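You operate a simulated robot arm through the tools that you are given. There is no shell and no other tool. Be economical: measure what you need, move in short steps, check, and stop when the job is done.

Carry out the task below with a simulated robot arm. There is one attempt and no reset: what you move stays moved.

TASK
Fetch the white cable plug and stand it on top of the mesh screen on the top of the rewind table. Then stack the small bobbin labelled "L207" from the top of the rewind table on top of the small bobbin marked "L205".

It is judged by the outcome, as a careful person would: the job done as asked, and still so three seconds after it is handed in. It fails if anything else is knocked over, pushed out of place, dropped, spilled or broken.

THE ROBOT
A 6-joint arm with a two-finger parallel gripper, fixed in place. Base frame: the origin is at the foot of the arm, x ahead of it, y to its left, z up. Lengths are in cm, angles in degrees, forces in N, time in s.
With the tool pointing down near the work surface it reaches from about 24 to 64 cm from the base axis. Its first joint turns from -66.0 to 66.0 degrees. Payload 2.7 kg.
Tool frame: the origin (TCP) lies between the finger pads and is the grasp point; the fingertips stand 2.3 cm ahead of it; z points along the fingers, y is the line along which they close. The gripper opens to 9.4 cm. The fingers are 3.8 cm wide and 1 cm thick; the gripper's body (5.4 by 9.6 cm) begins 3.9 cm behind the TCP.
Orientation is told as [roll, pitch, yaw] about the base's x, y, z axes, in that order, counted from this pose: with the fingers straight down and closing along the base's y, the tool's x points along the base's -x, its y along +y and its z along -z.

THE INTERFACE
- The arm moves only by the tool apply_moves. Its argument "commands" is a list of rows, each an object (a shift or turn left out is 0, a gripper value left out holds the last) with "dr": the turn, a rotation vector about the tool's x, y, z in degrees, a list of three; "dp": the shift along the tool's x, y, z in cm, a list of three; "gripper": the gripper command, from -1 (shut) to 1 (fully open), values between in proportion. In form: [{"dr": [wx, wy, wz], "dp": [dx, dy, dz], "gripper": gripper}, ...]. A call has 1 to 8 rows; each row shifts and turns the commanded pose from where the row before left it, along the tool's axes as they then stand. A row lasts 0.2 s, in which the tool goes at most 5 cm and 8.6 degrees; a call with a longer step from one row to the next is refused whole, and so is a gripper value outside its range. A pose out of reach is approached as far as the arm can. The call stops where the force on the tool passes 40 N (or 10 N more than at its start, if that is more) or the arm is blocked; 0.2 s more then pass. The fingers move at their own pace (about 4.5 cm/s each) and stop on an object; they squeeze with about 21 N. The grip force told is the motor's: it shows also when the fingers shut on nothing. Time passes only in rows, and 0.2 s behind the last, so rows that do not move let the fingers close. It gives the time, the measured TCP pose, the force on the tool (base axes), the opening and the grip force at its end, in the units of the frame above (readings bear some noise).
- Cameras (640 x 400 px; columns grow to the right, rows downward): "scene" is fixed at [7.58, -43.54, 139.56]; the picture's right is [0.76, -0.65, 0.00], its down [-0.43, -0.50, -0.76] and it looks along [0.49, 0.57, -0.66] (base axes); focal length 311 px, centre (320, 200). "wrist" rides on the gripper at [-3.9, 0, -4.4] in the tool frame; the picture's right is [0.00, -1.00, 0.00], its down [0.97, 0.00, -0.24] and it looks along [0.24, 0.00, 0.97] (tool axes); focal length 218 px, centre (320, 200).
- camera(camera): a new picture of that camera. No time passes.
- point_at(camera, pixels): for up to 12 pixels [column, row] of the newest picture of that camera ("zoom" is the newest enlarged one), the place [x, y, z] in the base frame of the surface seen there, good to about 0.2 cm. No time passes.
- close_up(camera, box): a new picture of the part [left, top, right, bottom] of that camera's present view, enlarged. No time passes.
- sign_off(): hands the job in; it is judged then, once.

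Work in short steps. Measure before you move; look again where a grasp or a placing could have gone wrong, and mend it. You have 80 turns and 46 pictures in all, the two below and enlarged ones among them. Open the gripper and draw the arm clear of the work before you hand the job in, unless the task says otherwise; then end with one line.

The tools are called after "Call:" by a JSON object that holds its "name" and its "arguments". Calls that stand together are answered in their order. apply_moves: Moves the arm, as the interface text tells. Its arguments: {"type":"object","properties":{"commands":{"type":"array","items":{"type":"object","properties":{"dr":{"type":"array","items":{"type":"number"}},"dp":{"type":"array","items":{"type":"number"}},"gripper":{"type":"number"}}}}},"required":["commands"]} The other tools are called the same way: camera (camera) takes a picture; point_at (camera, pixels) gives the place of the surface under pixels of a picture; close_up (camera, box) takes an enlarged picture of a part of a camera's view; sign_off () hands the job in.

At the start:

```text
t: 0.0
tool_pos: [33.06, 19.83, 108.53]
tcp_rot: [-0.1, 0.1, 0.0]
wrist_force: [-0.2, 0.7, 0.0]
finger_gap: 9.4
grasp_force: 0.0
```

scene: 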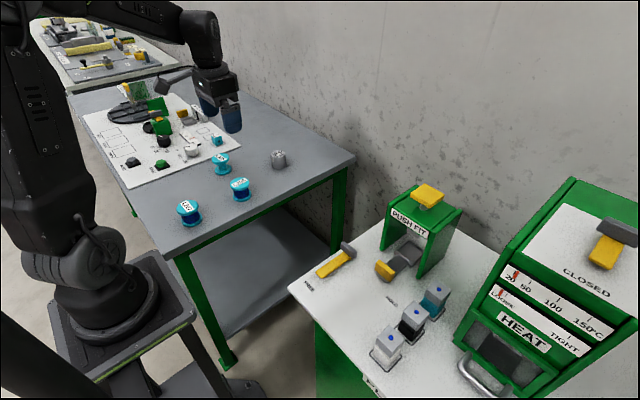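
wrist: 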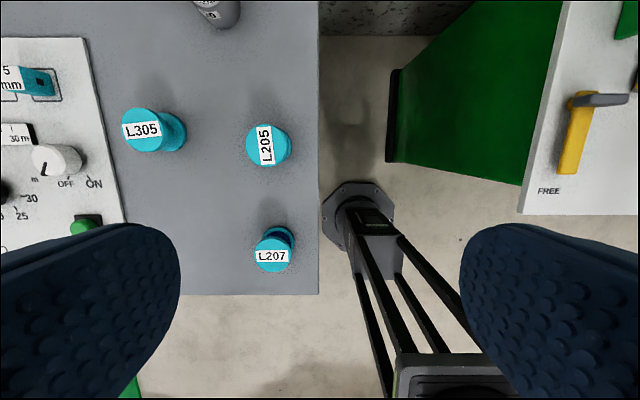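

I start by looking closer at the rewind table and the right-hand bench to find the plug and the mesh screen.

Call:
{"name": "close_up", "arguments": {"camera": "scene", "box": [80, 60, 320, 240]}}

Call:
{"name": "close_up", "arguments": {"camera": "scene", "box": [280, 170, 520, 380]}}

Call:
{"name": "close_up", "arguments": {"camera": "scene", "box": [20, 5, 240, 165]}}

```text
2.22 times, centred on (200, 150) of scene
```

zoom: 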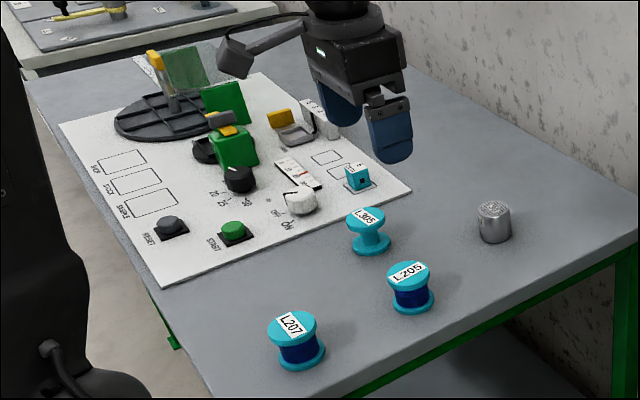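

```text
1.90 times, centred on (400, 275) of scene
```

zoom: 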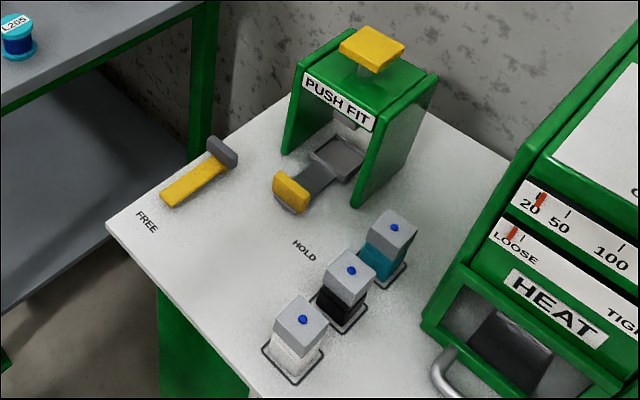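

```text
2.50 times, centred on (130, 85) of scene
```

zoom: 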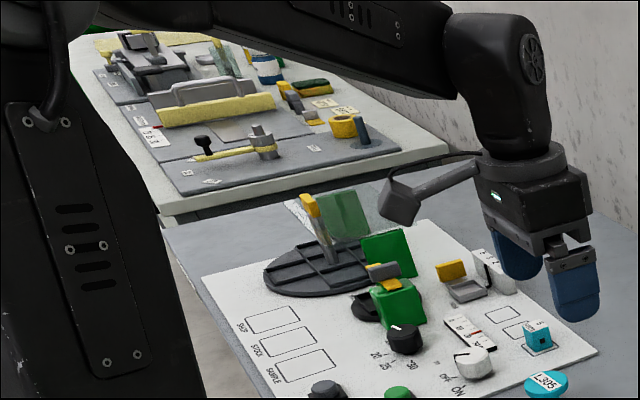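

Candidate plugs are the three at the right bench; I need to find the mesh screen, so I enlarge more strongly.

Call:
{"name": "close_up", "arguments": {"camera": "scene", "box": [240, 135, 320, 185]}}

Call:
{"name": "close_up", "arguments": {"camera": "scene", "box": [100, 70, 240, 170]}}

Call:
{"name": "close_up", "arguments": {"camera": "wrist", "box": [0, 0, 320, 200]}}

Call:
{"name": "close_up", "arguments": {"camera": "scene", "box": [350, 260, 470, 390]}}

```text
8.00 times, centred on (280, 160) of scene
```

zoom: 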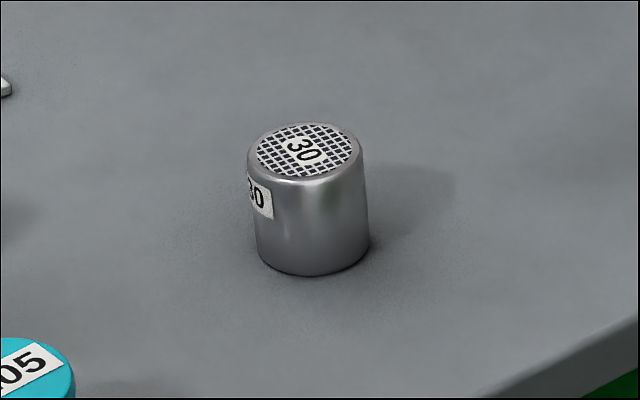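

```text
4.00 times, centred on (170, 120) of scene
```

zoom: 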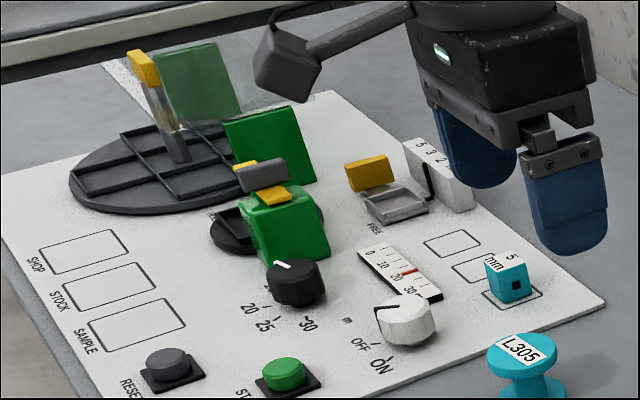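

```text
2.00 times, centred on (160, 100) of wrist
```

zoom: 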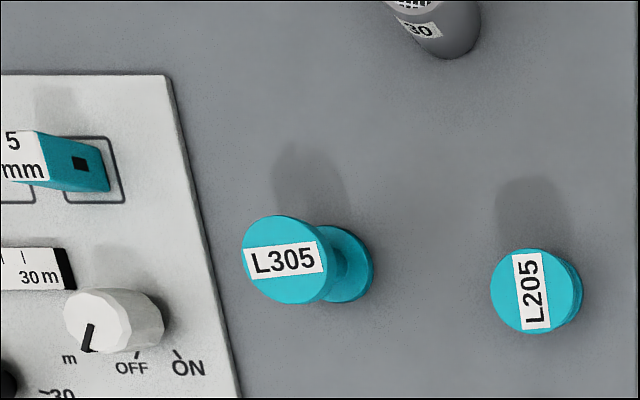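

```text
3.08 times, centred on (410, 325) of scene
```

zoom: 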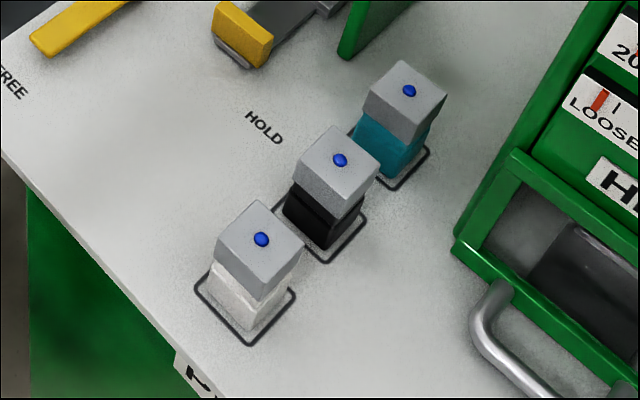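

The mesh screen is the steel can "30"; the white plug is at zoom (255,270). I measure plug, neighbours, and then the can and bobbins.

Call:
{"name": "point_at", "arguments": {"camera": "zoom", "pixels": [[261, 239], [258, 200], [216, 247], [303, 250], [262, 288], [246, 340], [295, 292], [197, 288], [340, 160], [332, 127], [300, 172], [230, 320]]}}

Call:
{"name": "point_at", "arguments": {"camera": "scene", "pixels": [[279, 153], [280, 167], [186, 207], [189, 222], [239, 184], [220, 158], [230, 200], [320, 180], [460, 320], [405, 225], [428, 197]]}}

Call:
{"name": "point_at", "arguments": {"camera": "wrist", "pixels": [[271, 256], [266, 146], [142, 130], [246, 146], [287, 146], [290, 240], [280, 232], [296, 248]]}}

```text
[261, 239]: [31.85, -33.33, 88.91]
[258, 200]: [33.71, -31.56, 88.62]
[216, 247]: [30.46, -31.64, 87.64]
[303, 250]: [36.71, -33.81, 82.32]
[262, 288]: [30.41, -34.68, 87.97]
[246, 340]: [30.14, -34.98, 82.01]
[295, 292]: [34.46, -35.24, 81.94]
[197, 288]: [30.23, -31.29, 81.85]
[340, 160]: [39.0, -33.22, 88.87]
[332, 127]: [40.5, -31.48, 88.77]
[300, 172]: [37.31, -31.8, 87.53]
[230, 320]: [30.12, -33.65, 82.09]
```

```text
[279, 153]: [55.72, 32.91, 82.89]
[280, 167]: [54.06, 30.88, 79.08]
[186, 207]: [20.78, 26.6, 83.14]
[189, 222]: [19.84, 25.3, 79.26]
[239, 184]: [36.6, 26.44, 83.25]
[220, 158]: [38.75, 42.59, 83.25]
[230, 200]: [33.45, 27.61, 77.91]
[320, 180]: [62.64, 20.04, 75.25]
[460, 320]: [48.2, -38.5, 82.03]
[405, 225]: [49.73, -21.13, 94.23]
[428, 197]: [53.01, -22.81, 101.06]
```

```text
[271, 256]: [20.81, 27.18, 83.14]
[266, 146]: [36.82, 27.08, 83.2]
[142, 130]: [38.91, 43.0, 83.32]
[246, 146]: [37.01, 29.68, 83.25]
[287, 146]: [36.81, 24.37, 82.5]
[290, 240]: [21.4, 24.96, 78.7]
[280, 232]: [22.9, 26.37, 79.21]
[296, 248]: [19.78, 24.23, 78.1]
```

White plug: upright, axis-aligned, centre about (32.0,-33.2), z 82–88.8. The can at about (55.4,32.6) is at the limit of reach, so I test reaching it empty-handed first, at z 91.

Call:
{"name": "apply_moves", "arguments": {"commands": [{"dp": [-3.2, 1.83, 2.5]}, {"dp": [-3.2, 1.83, 2.5]}, {"dp": [-3.2, 1.83, 2.5]}, {"dp": [-3.2, 1.83, 2.5]}, {"dp": [-3.2, 1.83, 2.5]}, {"dp": [-3.2, 1.83, 2.5]}, {"dp": [-3.2, 1.83, 2.5]}, {"dp": [0, 0, 0]}]}}

Call:
{"name": "camera", "arguments": {"camera": "wrist"}}

```text
t: 1.8
tool_pos: [55.12, 33.03, 90.94]
tcp_rot: [0.0, 0.1, 0.0]
wrist_force: [-0.1, 0.9, -0.9]
finger_gap: 9.38
grasp_force: 0.0
```

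```text
36 pictures are left
```

wrist: 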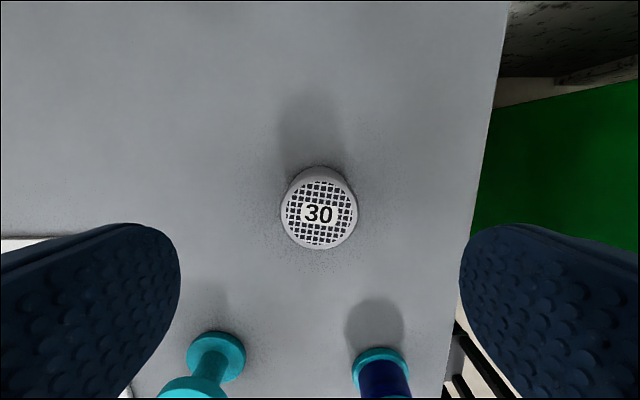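

The arm reaches there (TCP 55.1,33.0,90.9). I measure the can's top (centre pixel 318,212) and rim.

Call:
{"name": "point_at", "arguments": {"camera": "wrist", "pixels": [[318, 213], [286, 213], [351, 213], [318, 182], [318, 243], [318, 172], [300, 190], [338, 236]]}}

Call:
{"name": "apply_moves", "arguments": {"commands": [{"dp": [0, 0, 1.0]}, {"dp": [0, 0, 1.0]}, {"dp": [0, 0, 1.0]}, {"dp": [0, 0, 0]}]}}

```text
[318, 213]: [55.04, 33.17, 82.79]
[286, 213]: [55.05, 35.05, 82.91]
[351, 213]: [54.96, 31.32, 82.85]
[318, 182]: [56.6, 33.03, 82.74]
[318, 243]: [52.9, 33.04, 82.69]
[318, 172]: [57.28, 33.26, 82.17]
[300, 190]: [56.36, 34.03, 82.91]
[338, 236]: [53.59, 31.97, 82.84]
```

```text
t: 2.8
tool_pos: [55.42, 32.8, 87.97]
tcp_rot: [0.0, -0.1, -0.1]
wrist_force: [-0.1, -0.4, -0.5]
finger_gap: 9.42
grasp_force: 0.0
```

Can top centre is right under the TCP (54.95,33.15,82.85), and reach works down to 88. Now I rise and swing toward the plug.

Call:
{"name": "apply_moves", "arguments": {"commands": [{"dp": [0, 0, -4.5]}, {"dp": [0, 0, -4.5]}, {"dp": [0, 0, -4.5]}, {"dp": [0, 0, -4.5]}, {"dp": [1.533, -4.42, 0]}, {"dp": [1.533, -4.42, 0]}, {"dp": [1.533, -4.42, 0]}, {"dp": [1.533, -4.42, 0]}]}}

Call:
{"name": "apply_moves", "arguments": {"commands": [{"dp": [1.533, -4.42, 0]}, {"dp": [1.533, -4.42, 0]}, {"dp": [1.533, -4.42, 0]}, {"dp": [1.533, -4.42, 0]}, {"dp": [1.533, -4.42, 0]}, {"dp": [1.533, -4.42, 0]}, {"dp": [1.533, -4.42, 0]}, {"dp": [1.533, -4.42, 0]}]}}

Call:
{"name": "apply_moves", "arguments": {"commands": [{"dp": [1.533, -4.42, 0]}, {"dp": [1.533, -4.42, 0]}, {"dp": [1.533, -4.42, 0]}, {"dp": [0, 0, 4]}, {"dp": [0, 0, 4]}, {"dp": [0, 0, 0]}]}}

Call:
{"name": "camera", "arguments": {"camera": "wrist"}}

```text
t: 4.6
tool_pos: [47.39, 13.6, 104.28]
tcp_rot: [0.0, -0.1, 0.0]
wrist_force: [-0.9, 0.7, 0.1]
finger_gap: 9.38
grasp_force: 0.0
out of reach, approached as far as the arm can: row 1, 2, 3, 4
```

```text
t: 6.4
tool_pos: [35.5, -21.8, 104.42]
tcp_rot: [0.0, -0.1, 0.1]
wrist_force: [0.1, 0.3, -0.2]
finger_gap: 9.38
grasp_force: 0.1
```

```text
t: 7.8
tool_pos: [30.35, -35.06, 96.12]
tcp_rot: [0.0, 0.0, 0.0]
wrist_force: [0.1, -0.5, -0.3]
finger_gap: 9.43
grasp_force: 0.1
```

```text
35 pictures are left
```

wrist: 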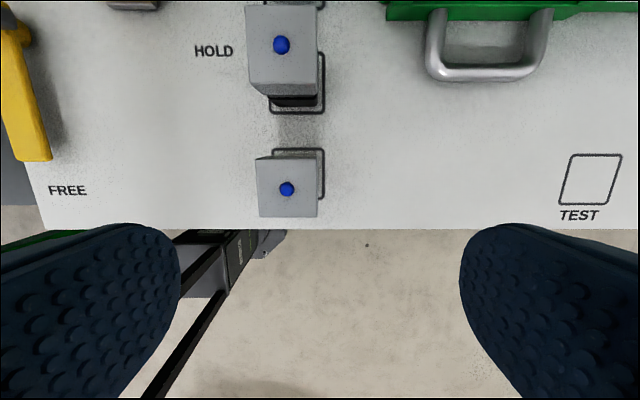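

The plug shows at pixel (287,188), offset from the TCP. I measure its top precisely.

Call:
{"name": "point_at", "arguments": {"camera": "wrist", "pixels": [[287, 189], [258, 162], [312, 162], [260, 213], [315, 213], [287, 163], [287, 214]]}}

```text
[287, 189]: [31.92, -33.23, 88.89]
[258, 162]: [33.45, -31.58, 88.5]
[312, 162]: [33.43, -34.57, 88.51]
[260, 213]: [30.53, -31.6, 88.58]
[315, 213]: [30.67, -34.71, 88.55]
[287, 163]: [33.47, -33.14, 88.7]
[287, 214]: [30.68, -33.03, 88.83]
```

Plug centre (32.05,-33.15), TCP must shift by about +1.68 x, +1.83 y. I align, then go down to z≈91 and check.

Call:
{"name": "apply_moves", "arguments": {"commands": [{"dp": [-1.68, 1.85, 0]}, {"dp": [0, 0, 2.5]}, {"dp": [0, 0, 2.5]}, {"dp": [0, 0, 0]}]}}

Call:
{"name": "camera", "arguments": {"camera": "wrist"}}

```text
t: 8.8
tool_pos: [32.06, -33.41, 91.12]
tcp_rot: [0.1, -0.2, 0.0]
wrist_force: [0.2, -0.7, -0.3]
finger_gap: 9.42
grasp_force: 0.1
```

```text
34 pictures are left
```

wrist: 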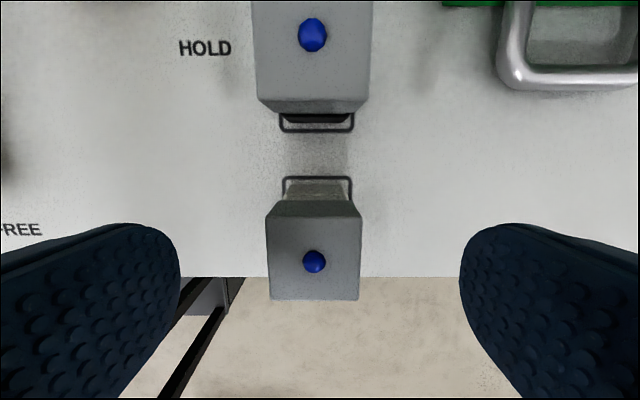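

Slight residual (plug centred at 314,260): shift 0.17 x and 0.18 y, then go down to z≈86 and close.

Call:
{"name": "apply_moves", "arguments": {"commands": [{"dp": [-0.15, 0.18, 1.7]}, {"dp": [0, 0, 1.7]}, {"dp": [0, 0, 1.7]}, {"dp": [0, 0, 0]}, {"gripper": -1}, {"gripper": -1}, {"gripper": -1}, {"gripper": -1}]}}

Call:
{"name": "apply_moves", "arguments": {"commands": [{"dp": [0, 0, 0]}, {"dp": [0, 0, -1]}, {"dp": [0, 0, -1]}, {"dp": [0, 0, -2]}, {"dp": [0, 0, 0]}]}}

Call:
{"name": "camera", "arguments": {"camera": "scene"}}

Call:
{"name": "close_up", "arguments": {"camera": "scene", "box": [330, 220, 490, 390]}}

```text
t: 10.6
tool_pos: [32.44, -33.01, 86.11]
tcp_rot: [-0.1, 0.0, 0.0]
wrist_force: [0.9, -1.2, -0.2]
finger_gap: 3.33
grasp_force: 21.4
```

```text
t: 11.8
tool_pos: [32.31, -32.98, 90.05]
tcp_rot: [0.0, 0.0, -0.1]
wrist_force: [0.7, -0.3, -0.1]
finger_gap: 3.33
grasp_force: 20.6
```

```text
33 pictures are left
```

scene: 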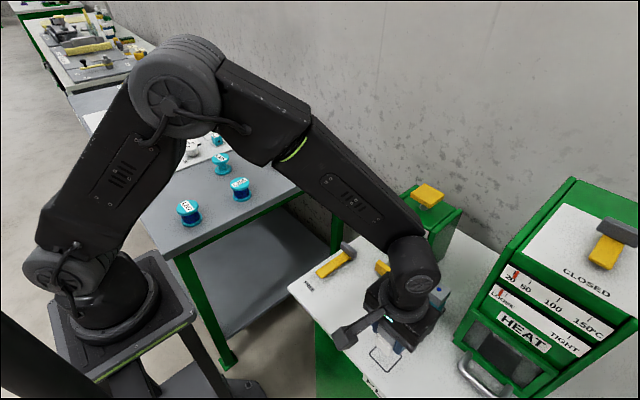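

```text
2.35 times, centred on (410, 305) of scene
```

zoom: 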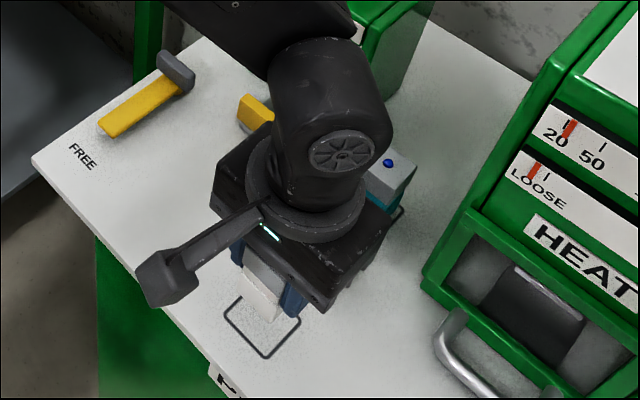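

The plug came up whole (gap 3.33, its outline left empty). I rise and swing back to short of the can.

Call:
{"name": "apply_moves", "arguments": {"commands": [{"dp": [0, 0, -4]}, {"dp": [0, 0, -4]}, {"dp": [0, 0, -2]}, {"dp": [-1.12, 4.43, 0]}, {"dp": [-1.12, 4.43, 0]}, {"dp": [-1.12, 4.43, 0]}, {"dp": [-1.12, 4.43, 0]}, {"dp": [-1.12, 4.43, 0]}]}}

Call:
{"name": "apply_moves", "arguments": {"commands": [{"dp": [-1.12, 4.43, 0]}, {"dp": [-1.12, 4.43, 0]}, {"dp": [-1.12, 4.43, 0]}, {"dp": [-1.12, 4.43, 0]}, {"dp": [-1.12, 4.43, 0]}, {"dp": [-1.12, 4.43, 0]}, {"dp": [-1.12, 4.43, 0]}, {"dp": [-1.12, 4.43, 0]}]}}

Call:
{"name": "apply_moves", "arguments": {"commands": [{"dp": [-1.12, 4.43, 0]}, {"dp": [0, 0, 4]}, {"dp": [0, 0, 4]}, {"dp": [0, 0, 0]}, {"dp": [0, 0, 0]}]}}

Call:
{"name": "camera", "arguments": {"camera": "wrist"}}

```text
t: 13.6
tool_pos: [38.02, -10.69, 100.62]
tcp_rot: [0.0, 0.1, -0.1]
wrist_force: [0.3, 0.3, -1.2]
finger_gap: 3.31
grasp_force: 21.3
```

```text
t: 15.4
tool_pos: [46.73, 24.63, 100.36]
tcp_rot: [0.0, -0.1, -0.1]
wrist_force: [1.1, 0.4, -0.8]
finger_gap: 3.3
grasp_force: 20.7
```

```text
t: 16.6
tool_pos: [48.08, 29.01, 92.16]
tcp_rot: [0.0, 0.0, 0.0]
wrist_force: [0.1, -0.1, 0.6]
finger_gap: 3.31
grasp_force: 21.3
```

```text
31 pictures are left
```

wrist: 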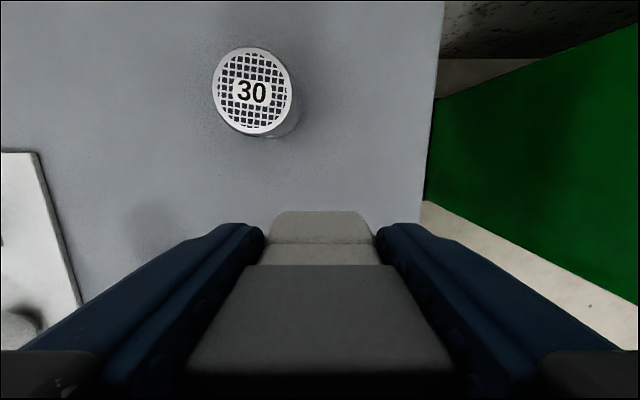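

The can centre at (252,91) is 6.9 in x and 4.0 in y from the TCP; plug bottom is at ≈88, so I shift over level and look.

Call:
{"name": "apply_moves", "arguments": {"commands": [{"dp": [-3.46, 2.0, 0]}, {"dp": [-3.46, 2.0, 0.5]}, {"dp": [0, 0, 0.5]}, {"dp": [0, 0, 0]}]}}

Call:
{"name": "camera", "arguments": {"camera": "wrist"}}

Call:
{"name": "close_up", "arguments": {"camera": "scene", "box": [220, 95, 340, 195]}}

```text
t: 17.6
tool_pos: [54.9, 32.9, 91.19]
tcp_rot: [0.1, -0.1, 0.0]
wrist_force: [-0.1, 0.0, -0.8]
finger_gap: 3.32
grasp_force: 21.0
```

```text
30 pictures are left
```

wrist: 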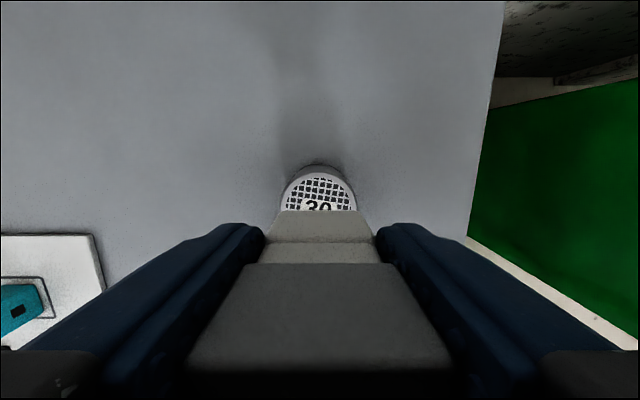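

```text
4.00 times, centred on (280, 145) of scene
```

zoom: 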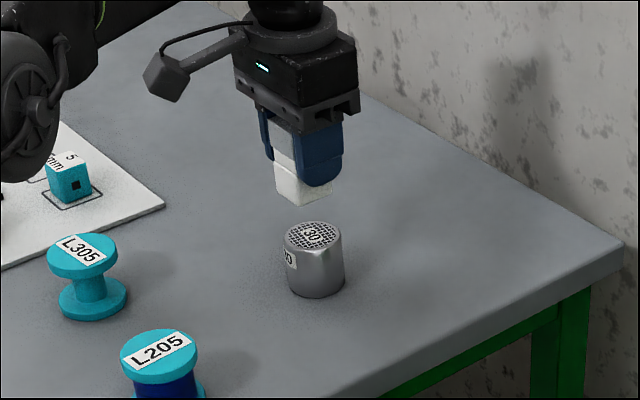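

Aligned in the wrist view (can column ≈319.5). I lower 3.6 cm and then in small steps, checking.

Call:
{"name": "apply_moves", "arguments": {"commands": [{"dp": [0, 0, 1.5]}, {"dp": [0, 0, 1.5]}, {"dp": [0, 0, 0.5]}, {"dp": [0, 0, 0.3]}, {"dp": [0, 0, 0]}]}}

Call:
{"name": "close_up", "arguments": {"camera": "scene", "box": [240, 115, 320, 180]}}

```text
t: 18.8
tool_pos: [55.05, 32.9, 87.37]
tcp_rot: [0.1, -0.1, 0.0]
wrist_force: [0.2, 0.8, -1.0]
finger_gap: 3.34
grasp_force: 20.5
```

```text
6.15 times, centred on (280, 148) of scene
```

zoom: 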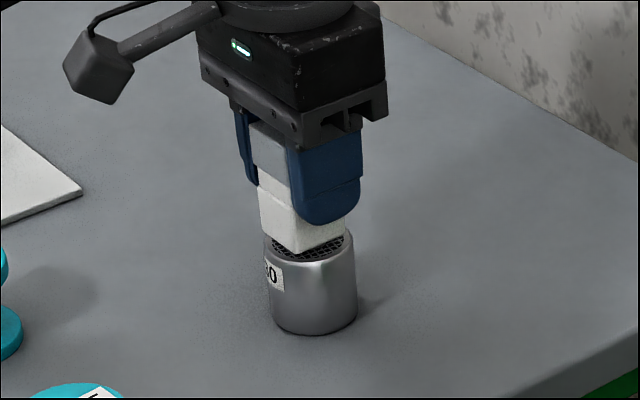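

Plug sits about 0.3 cm left of can centre in the picture; I nudge (+0.15,-0.15) and lower in fine steps until contact.

Call:
{"name": "apply_moves", "arguments": {"commands": [{"dp": [-0.15, -0.15, 0]}, {"dp": [0, 0, 0.15]}, {"dp": [0, 0, 0.15]}, {"dp": [0, 0, 0]}]}}

Call:
{"name": "close_up", "arguments": {"camera": "scene", "box": [260, 135, 300, 175]}}

```text
t: 19.8
tool_pos: [55.17, 32.97, 87.25]
tcp_rot: [0.0, -0.1, 0.0]
wrist_force: [0.3, 0.3, -1.0]
finger_gap: 3.31
grasp_force: 20.9
```

```text
10.00 times, centred on (280, 155) of scene
```

zoom: 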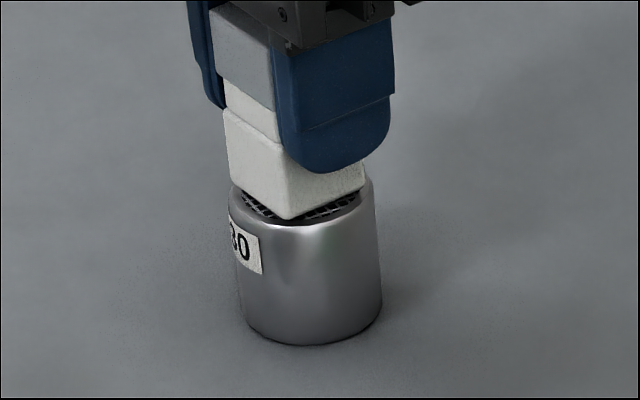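

Nearly there, no contact force yet. One more tiny nudge and further lowering.

Call:
{"name": "apply_moves", "arguments": {"commands": [{"dp": [-0.1, -0.1, 0]}, {"dp": [0, 0, 0.12]}, {"dp": [0, 0, 0.12]}, {"dp": [0, 0, 0]}]}}

Call:
{"name": "apply_moves", "arguments": {"commands": [{"dp": [0, 0, 0.1]}, {"dp": [0, 0, 0]}]}}

Call:
{"name": "close_up", "arguments": {"camera": "scene", "box": [260, 135, 300, 175]}}

```text
t: 20.8
tool_pos: [55.36, 32.67, 86.97]
tcp_rot: [-0.1, -0.1, -0.1]
wrist_force: [0.6, -0.2, 2.6]
finger_gap: 3.32
grasp_force: 21.2
```

```text
t: 21.4
tool_pos: [55.21, 32.72, 87.0]
tcp_rot: [0.2, -0.2, 0.0]
wrist_force: [0.1, 0.8, 10.4]
finger_gap: 3.34
grasp_force: 21.1
```

```text
10.00 times, centred on (280, 155) of scene
```

zoom: 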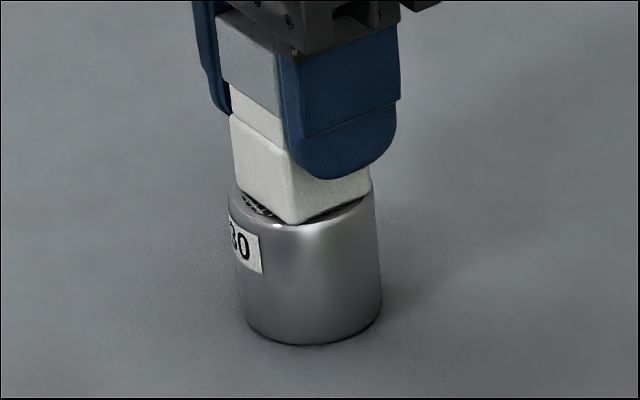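

Contact at 10 N, seated within the rim. I relax slightly, open, and retract along -x (free direction between fingers).

Call:
{"name": "apply_moves", "arguments": {"commands": [{"dp": [0, 0, -0.12]}, {"gripper": -0.2}, {"gripper": 0.3}, {"gripper": 1}, {"gripper": 1}, {"gripper": 1}, {"gripper": 1}]}}

Call:
{"name": "apply_moves", "arguments": {"commands": [{"dp": [0, 0, -1]}, {"dp": [0, 0, -1]}, {"dp": [2.5, 0, -0.5]}, {"dp": [3, 0, -1]}, {"dp": [3, 0, -3]}, {"dp": [3, 0, -3]}, {"dp": [0, 0, 0]}]}}

Call:
{"name": "camera", "arguments": {"camera": "scene"}}

Call:
{"name": "camera", "arguments": {"camera": "wrist"}}

```text
t: 23.0
tool_pos: [55.23, 32.83, 86.94]
tcp_rot: [0.1, 0.0, 0.0]
wrist_force: [0.4, -0.4, 0.2]
finger_gap: 9.41
grasp_force: 0.1
```

```text
t: 24.6
tool_pos: [43.68, 32.6, 96.2]
tcp_rot: [0.0, 0.0, -0.2]
wrist_force: [0.1, -0.2, -0.2]
finger_gap: 9.39
grasp_force: 0.0
```

```text
25 pictures are left
```

scene: 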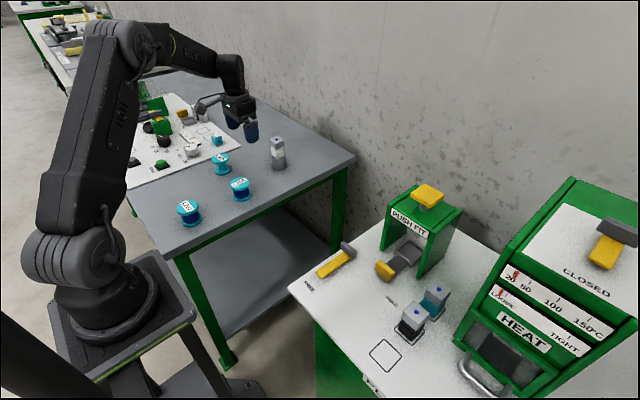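

```text
24 pictures are left
```

wrist: 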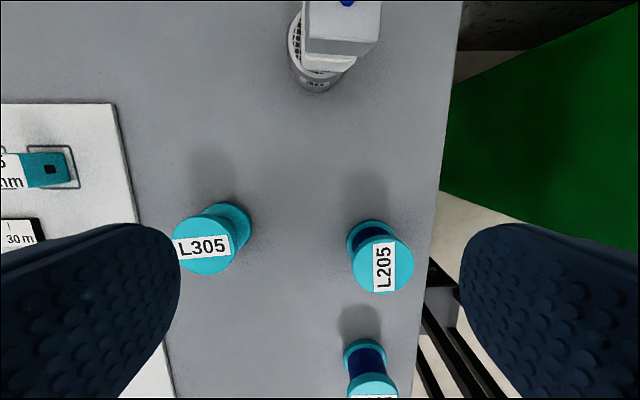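

The plug stands on the mesh screen. Next I move over L207 at (20.8,27).

Call:
{"name": "apply_moves", "arguments": {"commands": [{"dp": [3.8, -0.95, 0]}, {"dp": [3.8, -0.95, 0]}, {"dp": [3.8, -0.95, 0]}, {"dp": [3.8, -0.95, 0]}, {"dp": [3.8, -0.95, 0]}, {"dp": [3.8, -0.95, 0]}, {"dp": [0, 0, 3]}, {"dp": [0, 0, 0]}]}}

Call:
{"name": "camera", "arguments": {"camera": "wrist"}}

```text
t: 26.4
tool_pos: [20.82, 27.26, 93.45]
tcp_rot: [0.0, 0.0, -0.1]
wrist_force: [-0.3, 0.0, 0.4]
finger_gap: 9.41
grasp_force: 0.2
```

```text
23 pictures are left
```

wrist: 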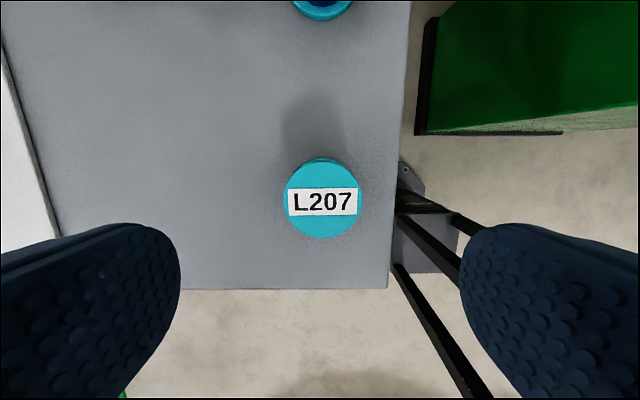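

L207 is centred at (322,201): shift +0.19 x, -0.14 y, then lower to just above and check.

Call:
{"name": "apply_moves", "arguments": {"commands": [{"dp": [-0.19, -0.14, 3]}, {"dp": [0, 0, 3]}, {"dp": [0, 0, 0]}]}}

Call:
{"name": "camera", "arguments": {"camera": "wrist"}}

```text
t: 27.2
tool_pos: [21.05, 26.88, 87.39]
tcp_rot: [0.1, 0.0, -0.1]
wrist_force: [0.0, -0.3, 0.4]
finger_gap: 9.41
grasp_force: 0.0
```

```text
22 pictures are left
```

wrist: 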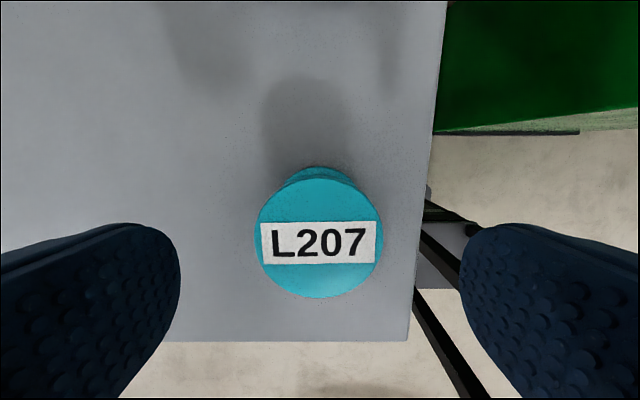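

Well centred. Down 6.2 cm to z≈81.1, then close and lift a little.

Call:
{"name": "apply_moves", "arguments": {"commands": [{"dp": [-0.05, 0, 3]}, {"dp": [0, 0, 2.2]}, {"dp": [0, 0, 1.0]}, {"dp": [0, 0, 0]}, {"gripper": -1}, {"gripper": -1}, {"gripper": -1}, {"gripper": -1}]}}

Call:
{"name": "apply_moves", "arguments": {"commands": [{"dp": [0, 0, -1]}, {"dp": [0, 0, -2]}, {"dp": [0, 0, -4]}, {"dp": [0, 0, -4]}, {"dp": [0, 0, 0]}]}}

Call:
{"name": "close_up", "arguments": {"camera": "scene", "box": [130, 120, 310, 240]}}

Call:
{"name": "camera", "arguments": {"camera": "wrist"}}

```text
t: 29.0
tool_pos: [21.35, 26.83, 81.1]
tcp_rot: [0.0, 0.0, -0.1]
wrist_force: [-0.1, -0.4, 0.8]
finger_gap: 5.58
grasp_force: 20.9
```

```text
t: 30.2
tool_pos: [21.1, 26.71, 92.39]
tcp_rot: [0.0, -0.1, -0.1]
wrist_force: [0.0, 0.4, -1.7]
finger_gap: 5.56
grasp_force: 21.2
```

```text
3.33 times, centred on (220, 180) of scene
```

zoom: 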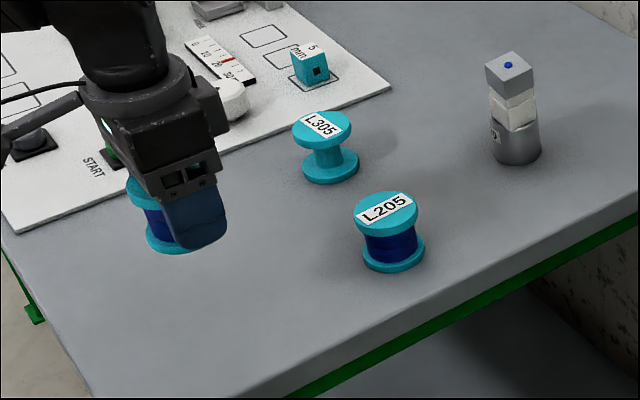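

```text
20 pictures are left
```

wrist: 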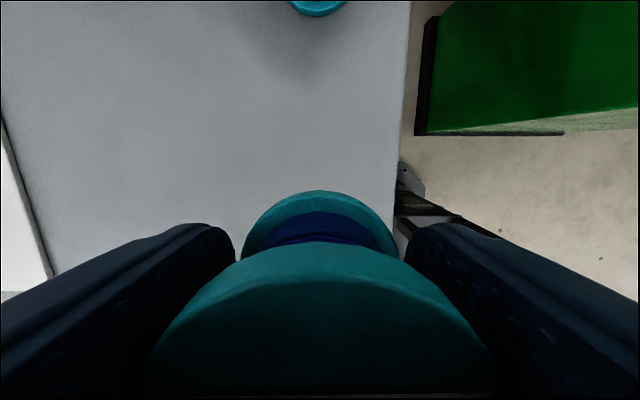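

L207 is held. I advance 9 cm in +x so L205 is in view ahead, and measure it.

Call:
{"name": "apply_moves", "arguments": {"commands": [{"dp": [-3, 0, 0]}, {"dp": [-3, 0, 0]}, {"dp": [-3, 0, 0]}, {"dp": [0, 0, 0]}]}}

Call:
{"name": "camera", "arguments": {"camera": "wrist"}}

```text
t: 31.2
tool_pos: [30.13, 26.99, 92.06]
tcp_rot: [0.0, 0.0, -0.1]
wrist_force: [-0.6, -0.7, -1.8]
finger_gap: 5.53
grasp_force: 20.9
```

```text
19 pictures are left
```

wrist: 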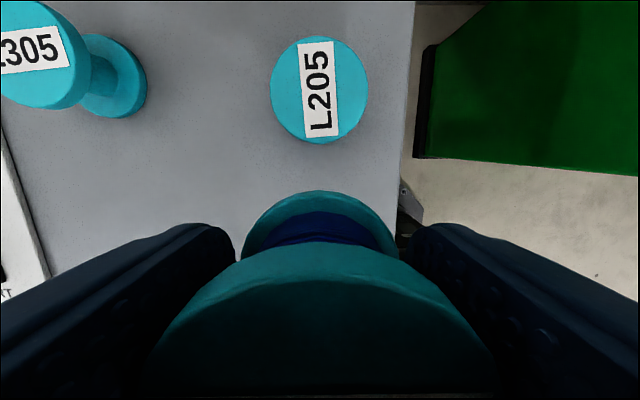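

Call:
{"name": "point_at", "arguments": {"camera": "wrist", "pixels": [[319, 90], [272, 90], [366, 90], [319, 39], [319, 141], [285, 53], [353, 127], [353, 53], [285, 127]]}}

```text
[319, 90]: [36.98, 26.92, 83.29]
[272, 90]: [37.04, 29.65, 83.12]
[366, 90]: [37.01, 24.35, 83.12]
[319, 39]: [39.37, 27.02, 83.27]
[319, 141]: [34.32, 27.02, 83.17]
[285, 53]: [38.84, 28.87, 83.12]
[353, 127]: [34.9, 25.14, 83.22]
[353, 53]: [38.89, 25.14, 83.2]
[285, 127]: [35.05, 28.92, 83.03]
```

L205 centre (36.87,27.0), i.e. 6.85 cm ahead. I move over it and lower to ~1.5 cm above, then check in the scene view.

Call:
{"name": "apply_moves", "arguments": {"commands": [{"dp": [-3.4, 0.03, 0]}, {"dp": [-3.4, 0, 0]}, {"dp": [0, 0, 2.0]}, {"dp": [0, 0, 2.0]}, {"dp": [0, 0, 0]}]}}

Call:
{"name": "close_up", "arguments": {"camera": "scene", "box": [205, 155, 275, 205]}}

Call:
{"name": "camera", "arguments": {"camera": "wrist"}}

```text
t: 32.4
tool_pos: [37.1, 26.67, 88.29]
tcp_rot: [0.1, 0.0, -0.1]
wrist_force: [0.3, 0.1, -1.7]
finger_gap: 5.54
grasp_force: 21.1
```

```text
8.00 times, centred on (240, 180) of scene
```

zoom: 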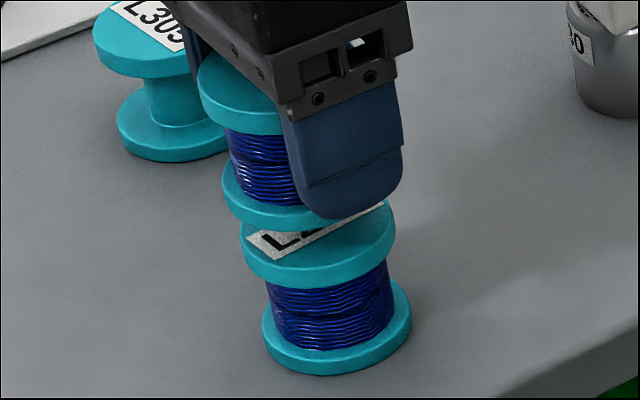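

```text
17 pictures are left
```

wrist: 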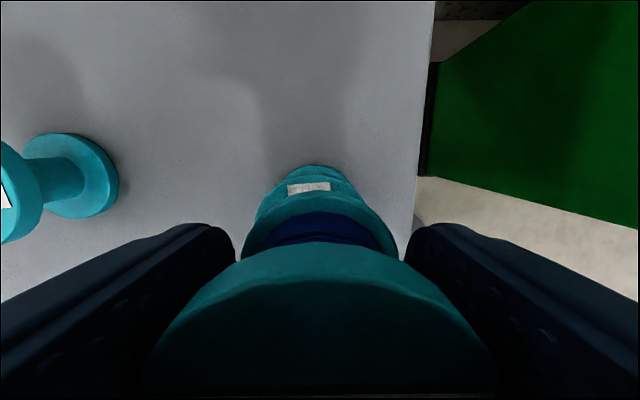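

The wrist view suggests L205 is offset (centre ≈ column 309). I measure edges of both flanges in both views.

Call:
{"name": "point_at", "arguments": {"camera": "wrist", "pixels": [[310, 184], [262, 205], [358, 203], [310, 172], [285, 180], [340, 182], [318, 205], [318, 195], [252, 232], [388, 232], [280, 200], [360, 203]]}}

Call:
{"name": "point_at", "arguments": {"camera": "zoom", "pixels": [[243, 235], [393, 220], [310, 268], [226, 195], [270, 222], [250, 213], [260, 262], [360, 262], [204, 90], [235, 120]]}}

```text
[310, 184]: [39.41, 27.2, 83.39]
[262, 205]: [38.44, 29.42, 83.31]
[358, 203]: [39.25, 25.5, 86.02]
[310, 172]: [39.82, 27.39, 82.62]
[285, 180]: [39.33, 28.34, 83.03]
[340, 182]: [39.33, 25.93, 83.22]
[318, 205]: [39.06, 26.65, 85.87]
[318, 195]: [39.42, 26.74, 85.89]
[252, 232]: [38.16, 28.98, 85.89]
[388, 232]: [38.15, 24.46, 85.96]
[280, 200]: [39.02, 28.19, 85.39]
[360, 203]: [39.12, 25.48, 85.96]
```

```text
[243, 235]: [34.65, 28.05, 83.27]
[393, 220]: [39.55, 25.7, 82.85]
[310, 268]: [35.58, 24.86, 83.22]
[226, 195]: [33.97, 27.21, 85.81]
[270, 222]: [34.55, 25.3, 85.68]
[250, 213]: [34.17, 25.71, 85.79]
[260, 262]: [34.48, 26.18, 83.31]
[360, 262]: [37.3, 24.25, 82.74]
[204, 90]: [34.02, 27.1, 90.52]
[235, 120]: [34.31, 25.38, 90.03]
```

Held bobbin's lower flange centre fits (36.7,26.73); L205 fits about (36.95,27.08). I correct by (+0.25,+0.33) and re-check.

Call:
{"name": "apply_moves", "arguments": {"commands": [{"dp": [-0.25, 0.33, 0]}, {"dp": [0, 0, 1.0]}, {"dp": [0, 0, 0]}]}}

Call:
{"name": "close_up", "arguments": {"camera": "scene", "box": [205, 155, 275, 205]}}

Call:
{"name": "close_up", "arguments": {"camera": "wrist", "box": [220, 140, 420, 265]}}

```text
t: 33.2
tool_pos: [37.3, 27.17, 87.29]
tcp_rot: [0.0, 0.0, 0.0]
wrist_force: [0.7, 0.3, -1.9]
finger_gap: 5.55
grasp_force: 20.4
```

```text
8.00 times, centred on (240, 180) of scene
```

zoom: 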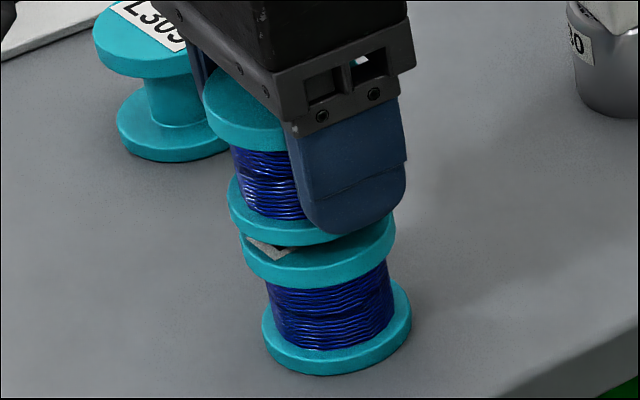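

```text
3.20 times, centred on (320, 202) of wrist
```

zoom: 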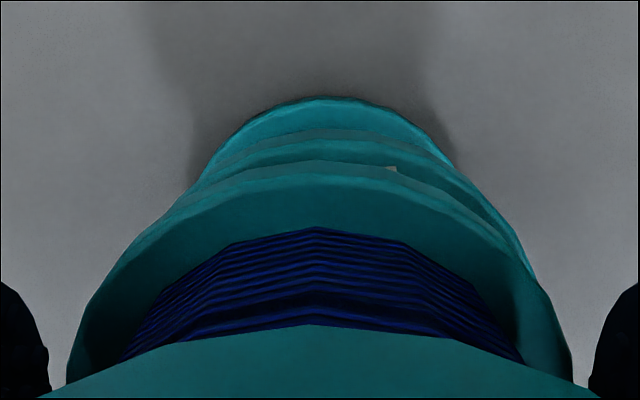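

Now slightly overcorrected in y (L205 axis ≈ 0.22 cm to the right in the wrist view). I nudge (+0.12,-0.2) and re-check.

Call:
{"name": "apply_moves", "arguments": {"commands": [{"dp": [-0.12, -0.2, 0]}, {"dp": [0, 0, 0.4]}, {"dp": [0, 0, 0]}]}}

Call:
{"name": "close_up", "arguments": {"camera": "scene", "box": [205, 155, 275, 205]}}

Call:
{"name": "close_up", "arguments": {"camera": "wrist", "box": [220, 140, 420, 265]}}

```text
t: 34.0
tool_pos: [37.41, 26.96, 86.79]
tcp_rot: [-0.1, -0.1, 0.0]
wrist_force: [-0.2, 0.2, -1.3]
finger_gap: 5.56
grasp_force: 21.2
```

```text
8.00 times, centred on (240, 180) of scene
```

zoom: 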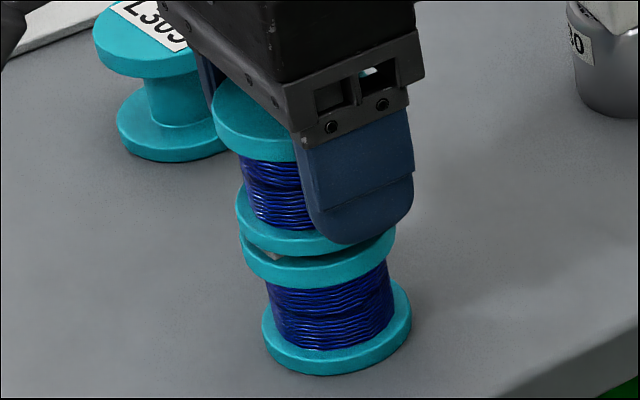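

```text
3.20 times, centred on (320, 202) of wrist
```

zoom: 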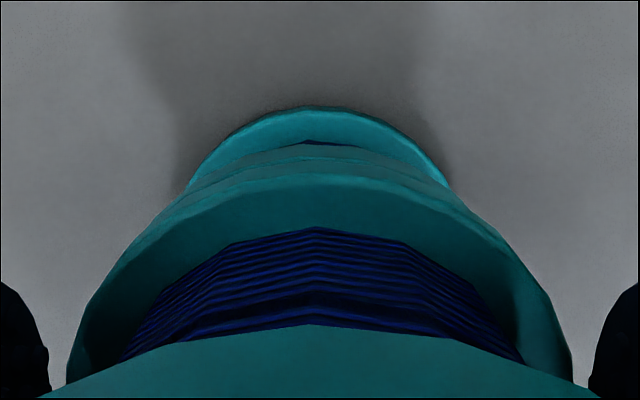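

Both views show good alignment. I lower in fine steps until contact.

Call:
{"name": "apply_moves", "arguments": {"commands": [{"dp": [0, 0, 0.15]}, {"dp": [0, 0, 0.15]}, {"dp": [0, 0, 0]}]}}

Call:
{"name": "apply_moves", "arguments": {"commands": [{"dp": [0, 0, 0.12]}, {"dp": [0, 0, 0]}]}}

```text
t: 34.8
tool_pos: [37.37, 26.95, 86.57]
tcp_rot: [0.0, -0.1, 0.0]
wrist_force: [0.3, 0.0, -1.9]
finger_gap: 5.52
grasp_force: 20.5
```

```text
t: 35.4
tool_pos: [37.35, 27.06, 86.36]
tcp_rot: [0.0, 0.1, 0.1]
wrist_force: [-0.2, -0.7, -1.8]
finger_gap: 5.57
grasp_force: 21.1
```

No contact yet (force still -1.8 N from the load); continue down.

Call:
{"name": "apply_moves", "arguments": {"commands": [{"dp": [0, 0, 0.1]}, {"dp": [0, 0, 0]}]}}

Call:
{"name": "close_up", "arguments": {"camera": "scene", "box": [205, 155, 275, 205]}}

```text
t: 36.0
tool_pos: [37.22, 27.15, 86.18]
tcp_rot: [0.0, 0.0, 0.0]
wrist_force: [0.2, -0.8, -3.1]
finger_gap: 5.57
grasp_force: 20.6
```

```text
8.00 times, centred on (240, 180) of scene
```

zoom: 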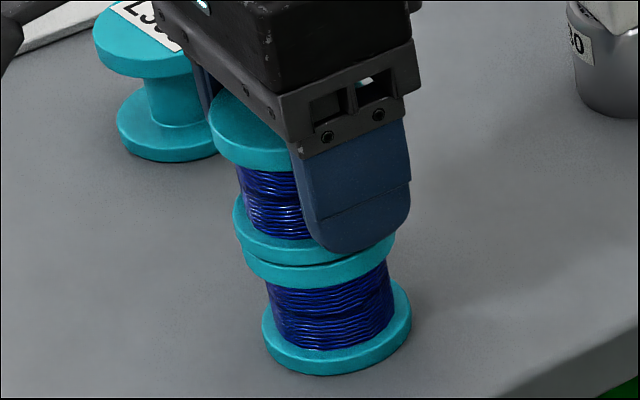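

A sliver remains; a small nudge (+0.1 x) and keep lowering.

Call:
{"name": "apply_moves", "arguments": {"commands": [{"dp": [-0.1, -0.05, 0.08]}, {"dp": [0, 0, 0.06]}, {"dp": [0, 0, 0]}]}}

Call:
{"name": "apply_moves", "arguments": {"commands": [{"dp": [0, 0, 0.05]}, {"dp": [0, 0, 0]}]}}

Call:
{"name": "close_up", "arguments": {"camera": "scene", "box": [205, 155, 275, 205]}}

```text
t: 36.8
tool_pos: [37.56, 27.13, 86.17]
tcp_rot: [0.1, -0.1, 0.1]
wrist_force: [-4.7, -1.9, 14.1]
finger_gap: 5.58
grasp_force: 20.9
```

```text
t: 37.4
tool_pos: [37.47, 27.07, 86.27]
tcp_rot: [0.1, -0.3, 0.1]
wrist_force: [-4.5, -2.0, 27.5]
finger_gap: 5.55
grasp_force: 20.8
```

```text
8.00 times, centred on (240, 180) of scene
```

zoom: 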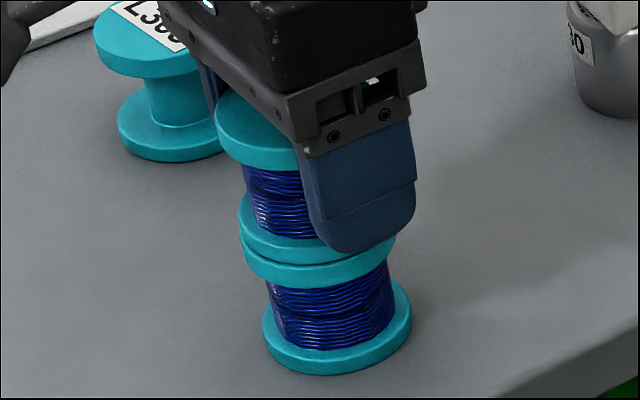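

Firm contact (27 N); I ease up 0.12 cm, then open.

Call:
{"name": "apply_moves", "arguments": {"commands": [{"dp": [0, 0, -0.07]}, {"dp": [0, 0, -0.04]}, {"dp": [0, 0, 0]}]}}

```text
t: 38.2
tool_pos: [37.46, 27.07, 86.37]
tcp_rot: [0.1, -0.2, 0.1]
wrist_force: [5.8, 2.3, 15.9]
finger_gap: 5.55
grasp_force: 21.0
```

Call:
{"name": "apply_moves", "arguments": {"commands": [{"dp": [0, 0, -0.05]}, {"gripper": 0.35}, {"gripper": 0.5}, {"gripper": 1}, {"gripper": 1}, {"gripper": 1}, {"gripper": 1}]}}

Call:
{"name": "close_up", "arguments": {"camera": "scene", "box": [205, 155, 275, 205]}}

```text
t: 39.8
tool_pos: [37.52, 27.1, 86.3]
tcp_rot: [-0.1, 0.0, -0.1]
wrist_force: [0.4, 0.1, -0.2]
finger_gap: 9.39
grasp_force: 0.1
```

```text
8.00 times, centred on (240, 180) of scene
```

zoom: 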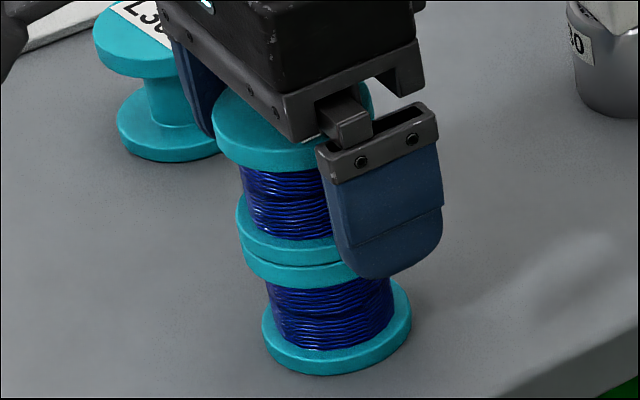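

The stack holds. I rise straight up and clear to the base side.

Call:
{"name": "apply_moves", "arguments": {"commands": [{"dp": [0, 0, -1.5]}, {"dp": [0, 0, -3]}, {"dp": [0, 0, -4]}, {"dp": [0, 0, -4]}, {"dp": [0, 0, -4]}, {"dp": [2, -4, 0]}, {"dp": [2, -4, 0]}, {"dp": [2, -4, 0]}]}}

Call:
{"name": "apply_moves", "arguments": {"commands": [{"dp": [0, -4, 0]}, {"dp": [0, -4, 0]}, {"dp": [0, -4, 0]}, {"dp": [0, 0, 0]}]}}

Call:
{"name": "camera", "arguments": {"camera": "scene"}}

Call:
{"name": "close_up", "arguments": {"camera": "scene", "box": [150, 110, 310, 240]}}

```text
t: 41.6
tool_pos: [31.61, 15.29, 103.04]
tcp_rot: [0.0, 0.0, -0.1]
wrist_force: [0.6, 0.2, -1.0]
finger_gap: 9.41
grasp_force: 0.1
```

```text
t: 42.6
tool_pos: [31.68, 2.86, 102.77]
tcp_rot: [0.1, 0.0, 0.0]
wrist_force: [0.4, -0.1, -0.5]
finger_gap: 9.42
grasp_force: 0.0
```

```text
9 pictures are left
```

scene: 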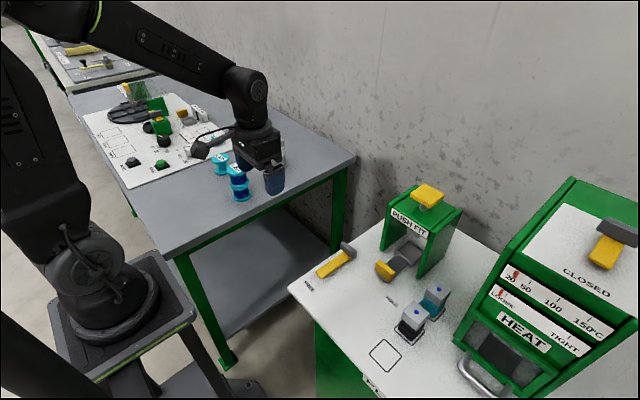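

```text
3.08 times, centred on (230, 175) of scene
```

zoom: 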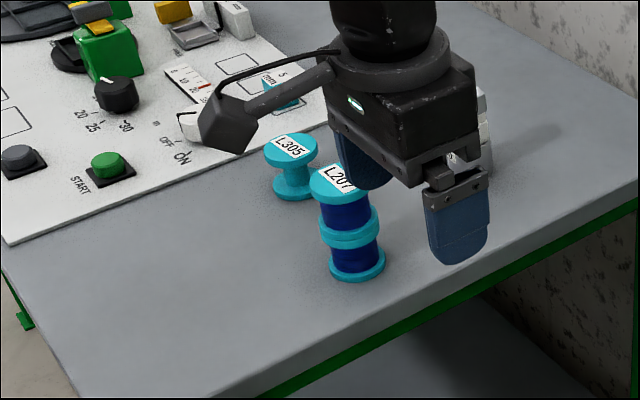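

The stack is good; the arm hides the plug, so I move a bit more toward -y and check everything once more.

Call:
{"name": "apply_moves", "arguments": {"commands": [{"dp": [0, -4, -1]}, {"dp": [0, -4, -1]}, {"dp": [0, -4, 0]}, {"dp": [0, 0, 0]}]}}

Call:
{"name": "close_up", "arguments": {"camera": "scene", "box": [150, 90, 330, 240]}}

```text
t: 43.6
tool_pos: [31.5, -9.27, 105.05]
tcp_rot: [0.0, 0.0, 0.0]
wrist_force: [0.0, 0.0, -0.7]
finger_gap: 9.4
grasp_force: 0.0
```

```text
2.67 times, centred on (240, 165) of scene
```

zoom: 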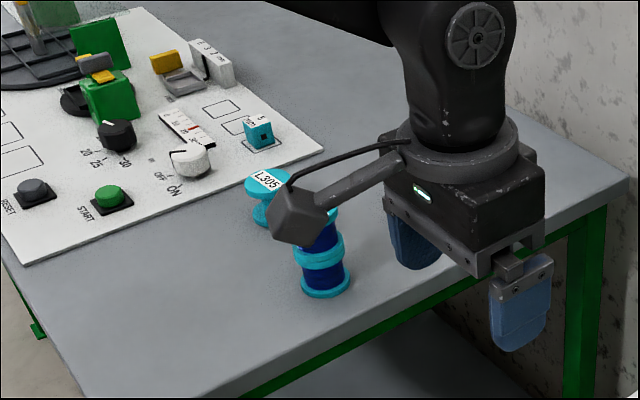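

Call:
{"name": "apply_moves", "arguments": {"commands": [{"dp": [0, -4.5, 0]}, {"dp": [0, -4.5, 0]}, {"dp": [0, -4.5, 0]}, {"dp": [0, 0, 0]}]}}

Call:
{"name": "close_up", "arguments": {"camera": "scene", "box": [150, 90, 330, 240]}}

```text
t: 44.6
tool_pos: [31.6, -22.51, 104.91]
tcp_rot: [-0.1, 0.0, 0.0]
wrist_force: [0.0, -0.3, 0.6]
finger_gap: 9.38
grasp_force: 0.2
```

```text
2.67 times, centred on (240, 165) of scene
```

zoom: 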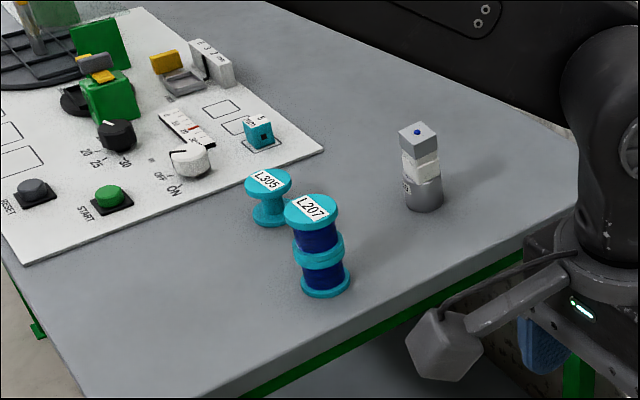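

Both placements are standing, nothing else moved, and the arm is clear; I hand in.

Call:
{"name": "sign_off", "arguments": {}}

```text
The job is handed in.
```

The white cable plug is standing upright on the mesh screen (the steel can marked "30"), and bobbin L207 is stacked on bobbin L205. In the last picture both were steady, nothing else on the rewind table had moved, and the gripper was open and clear before hand-in.
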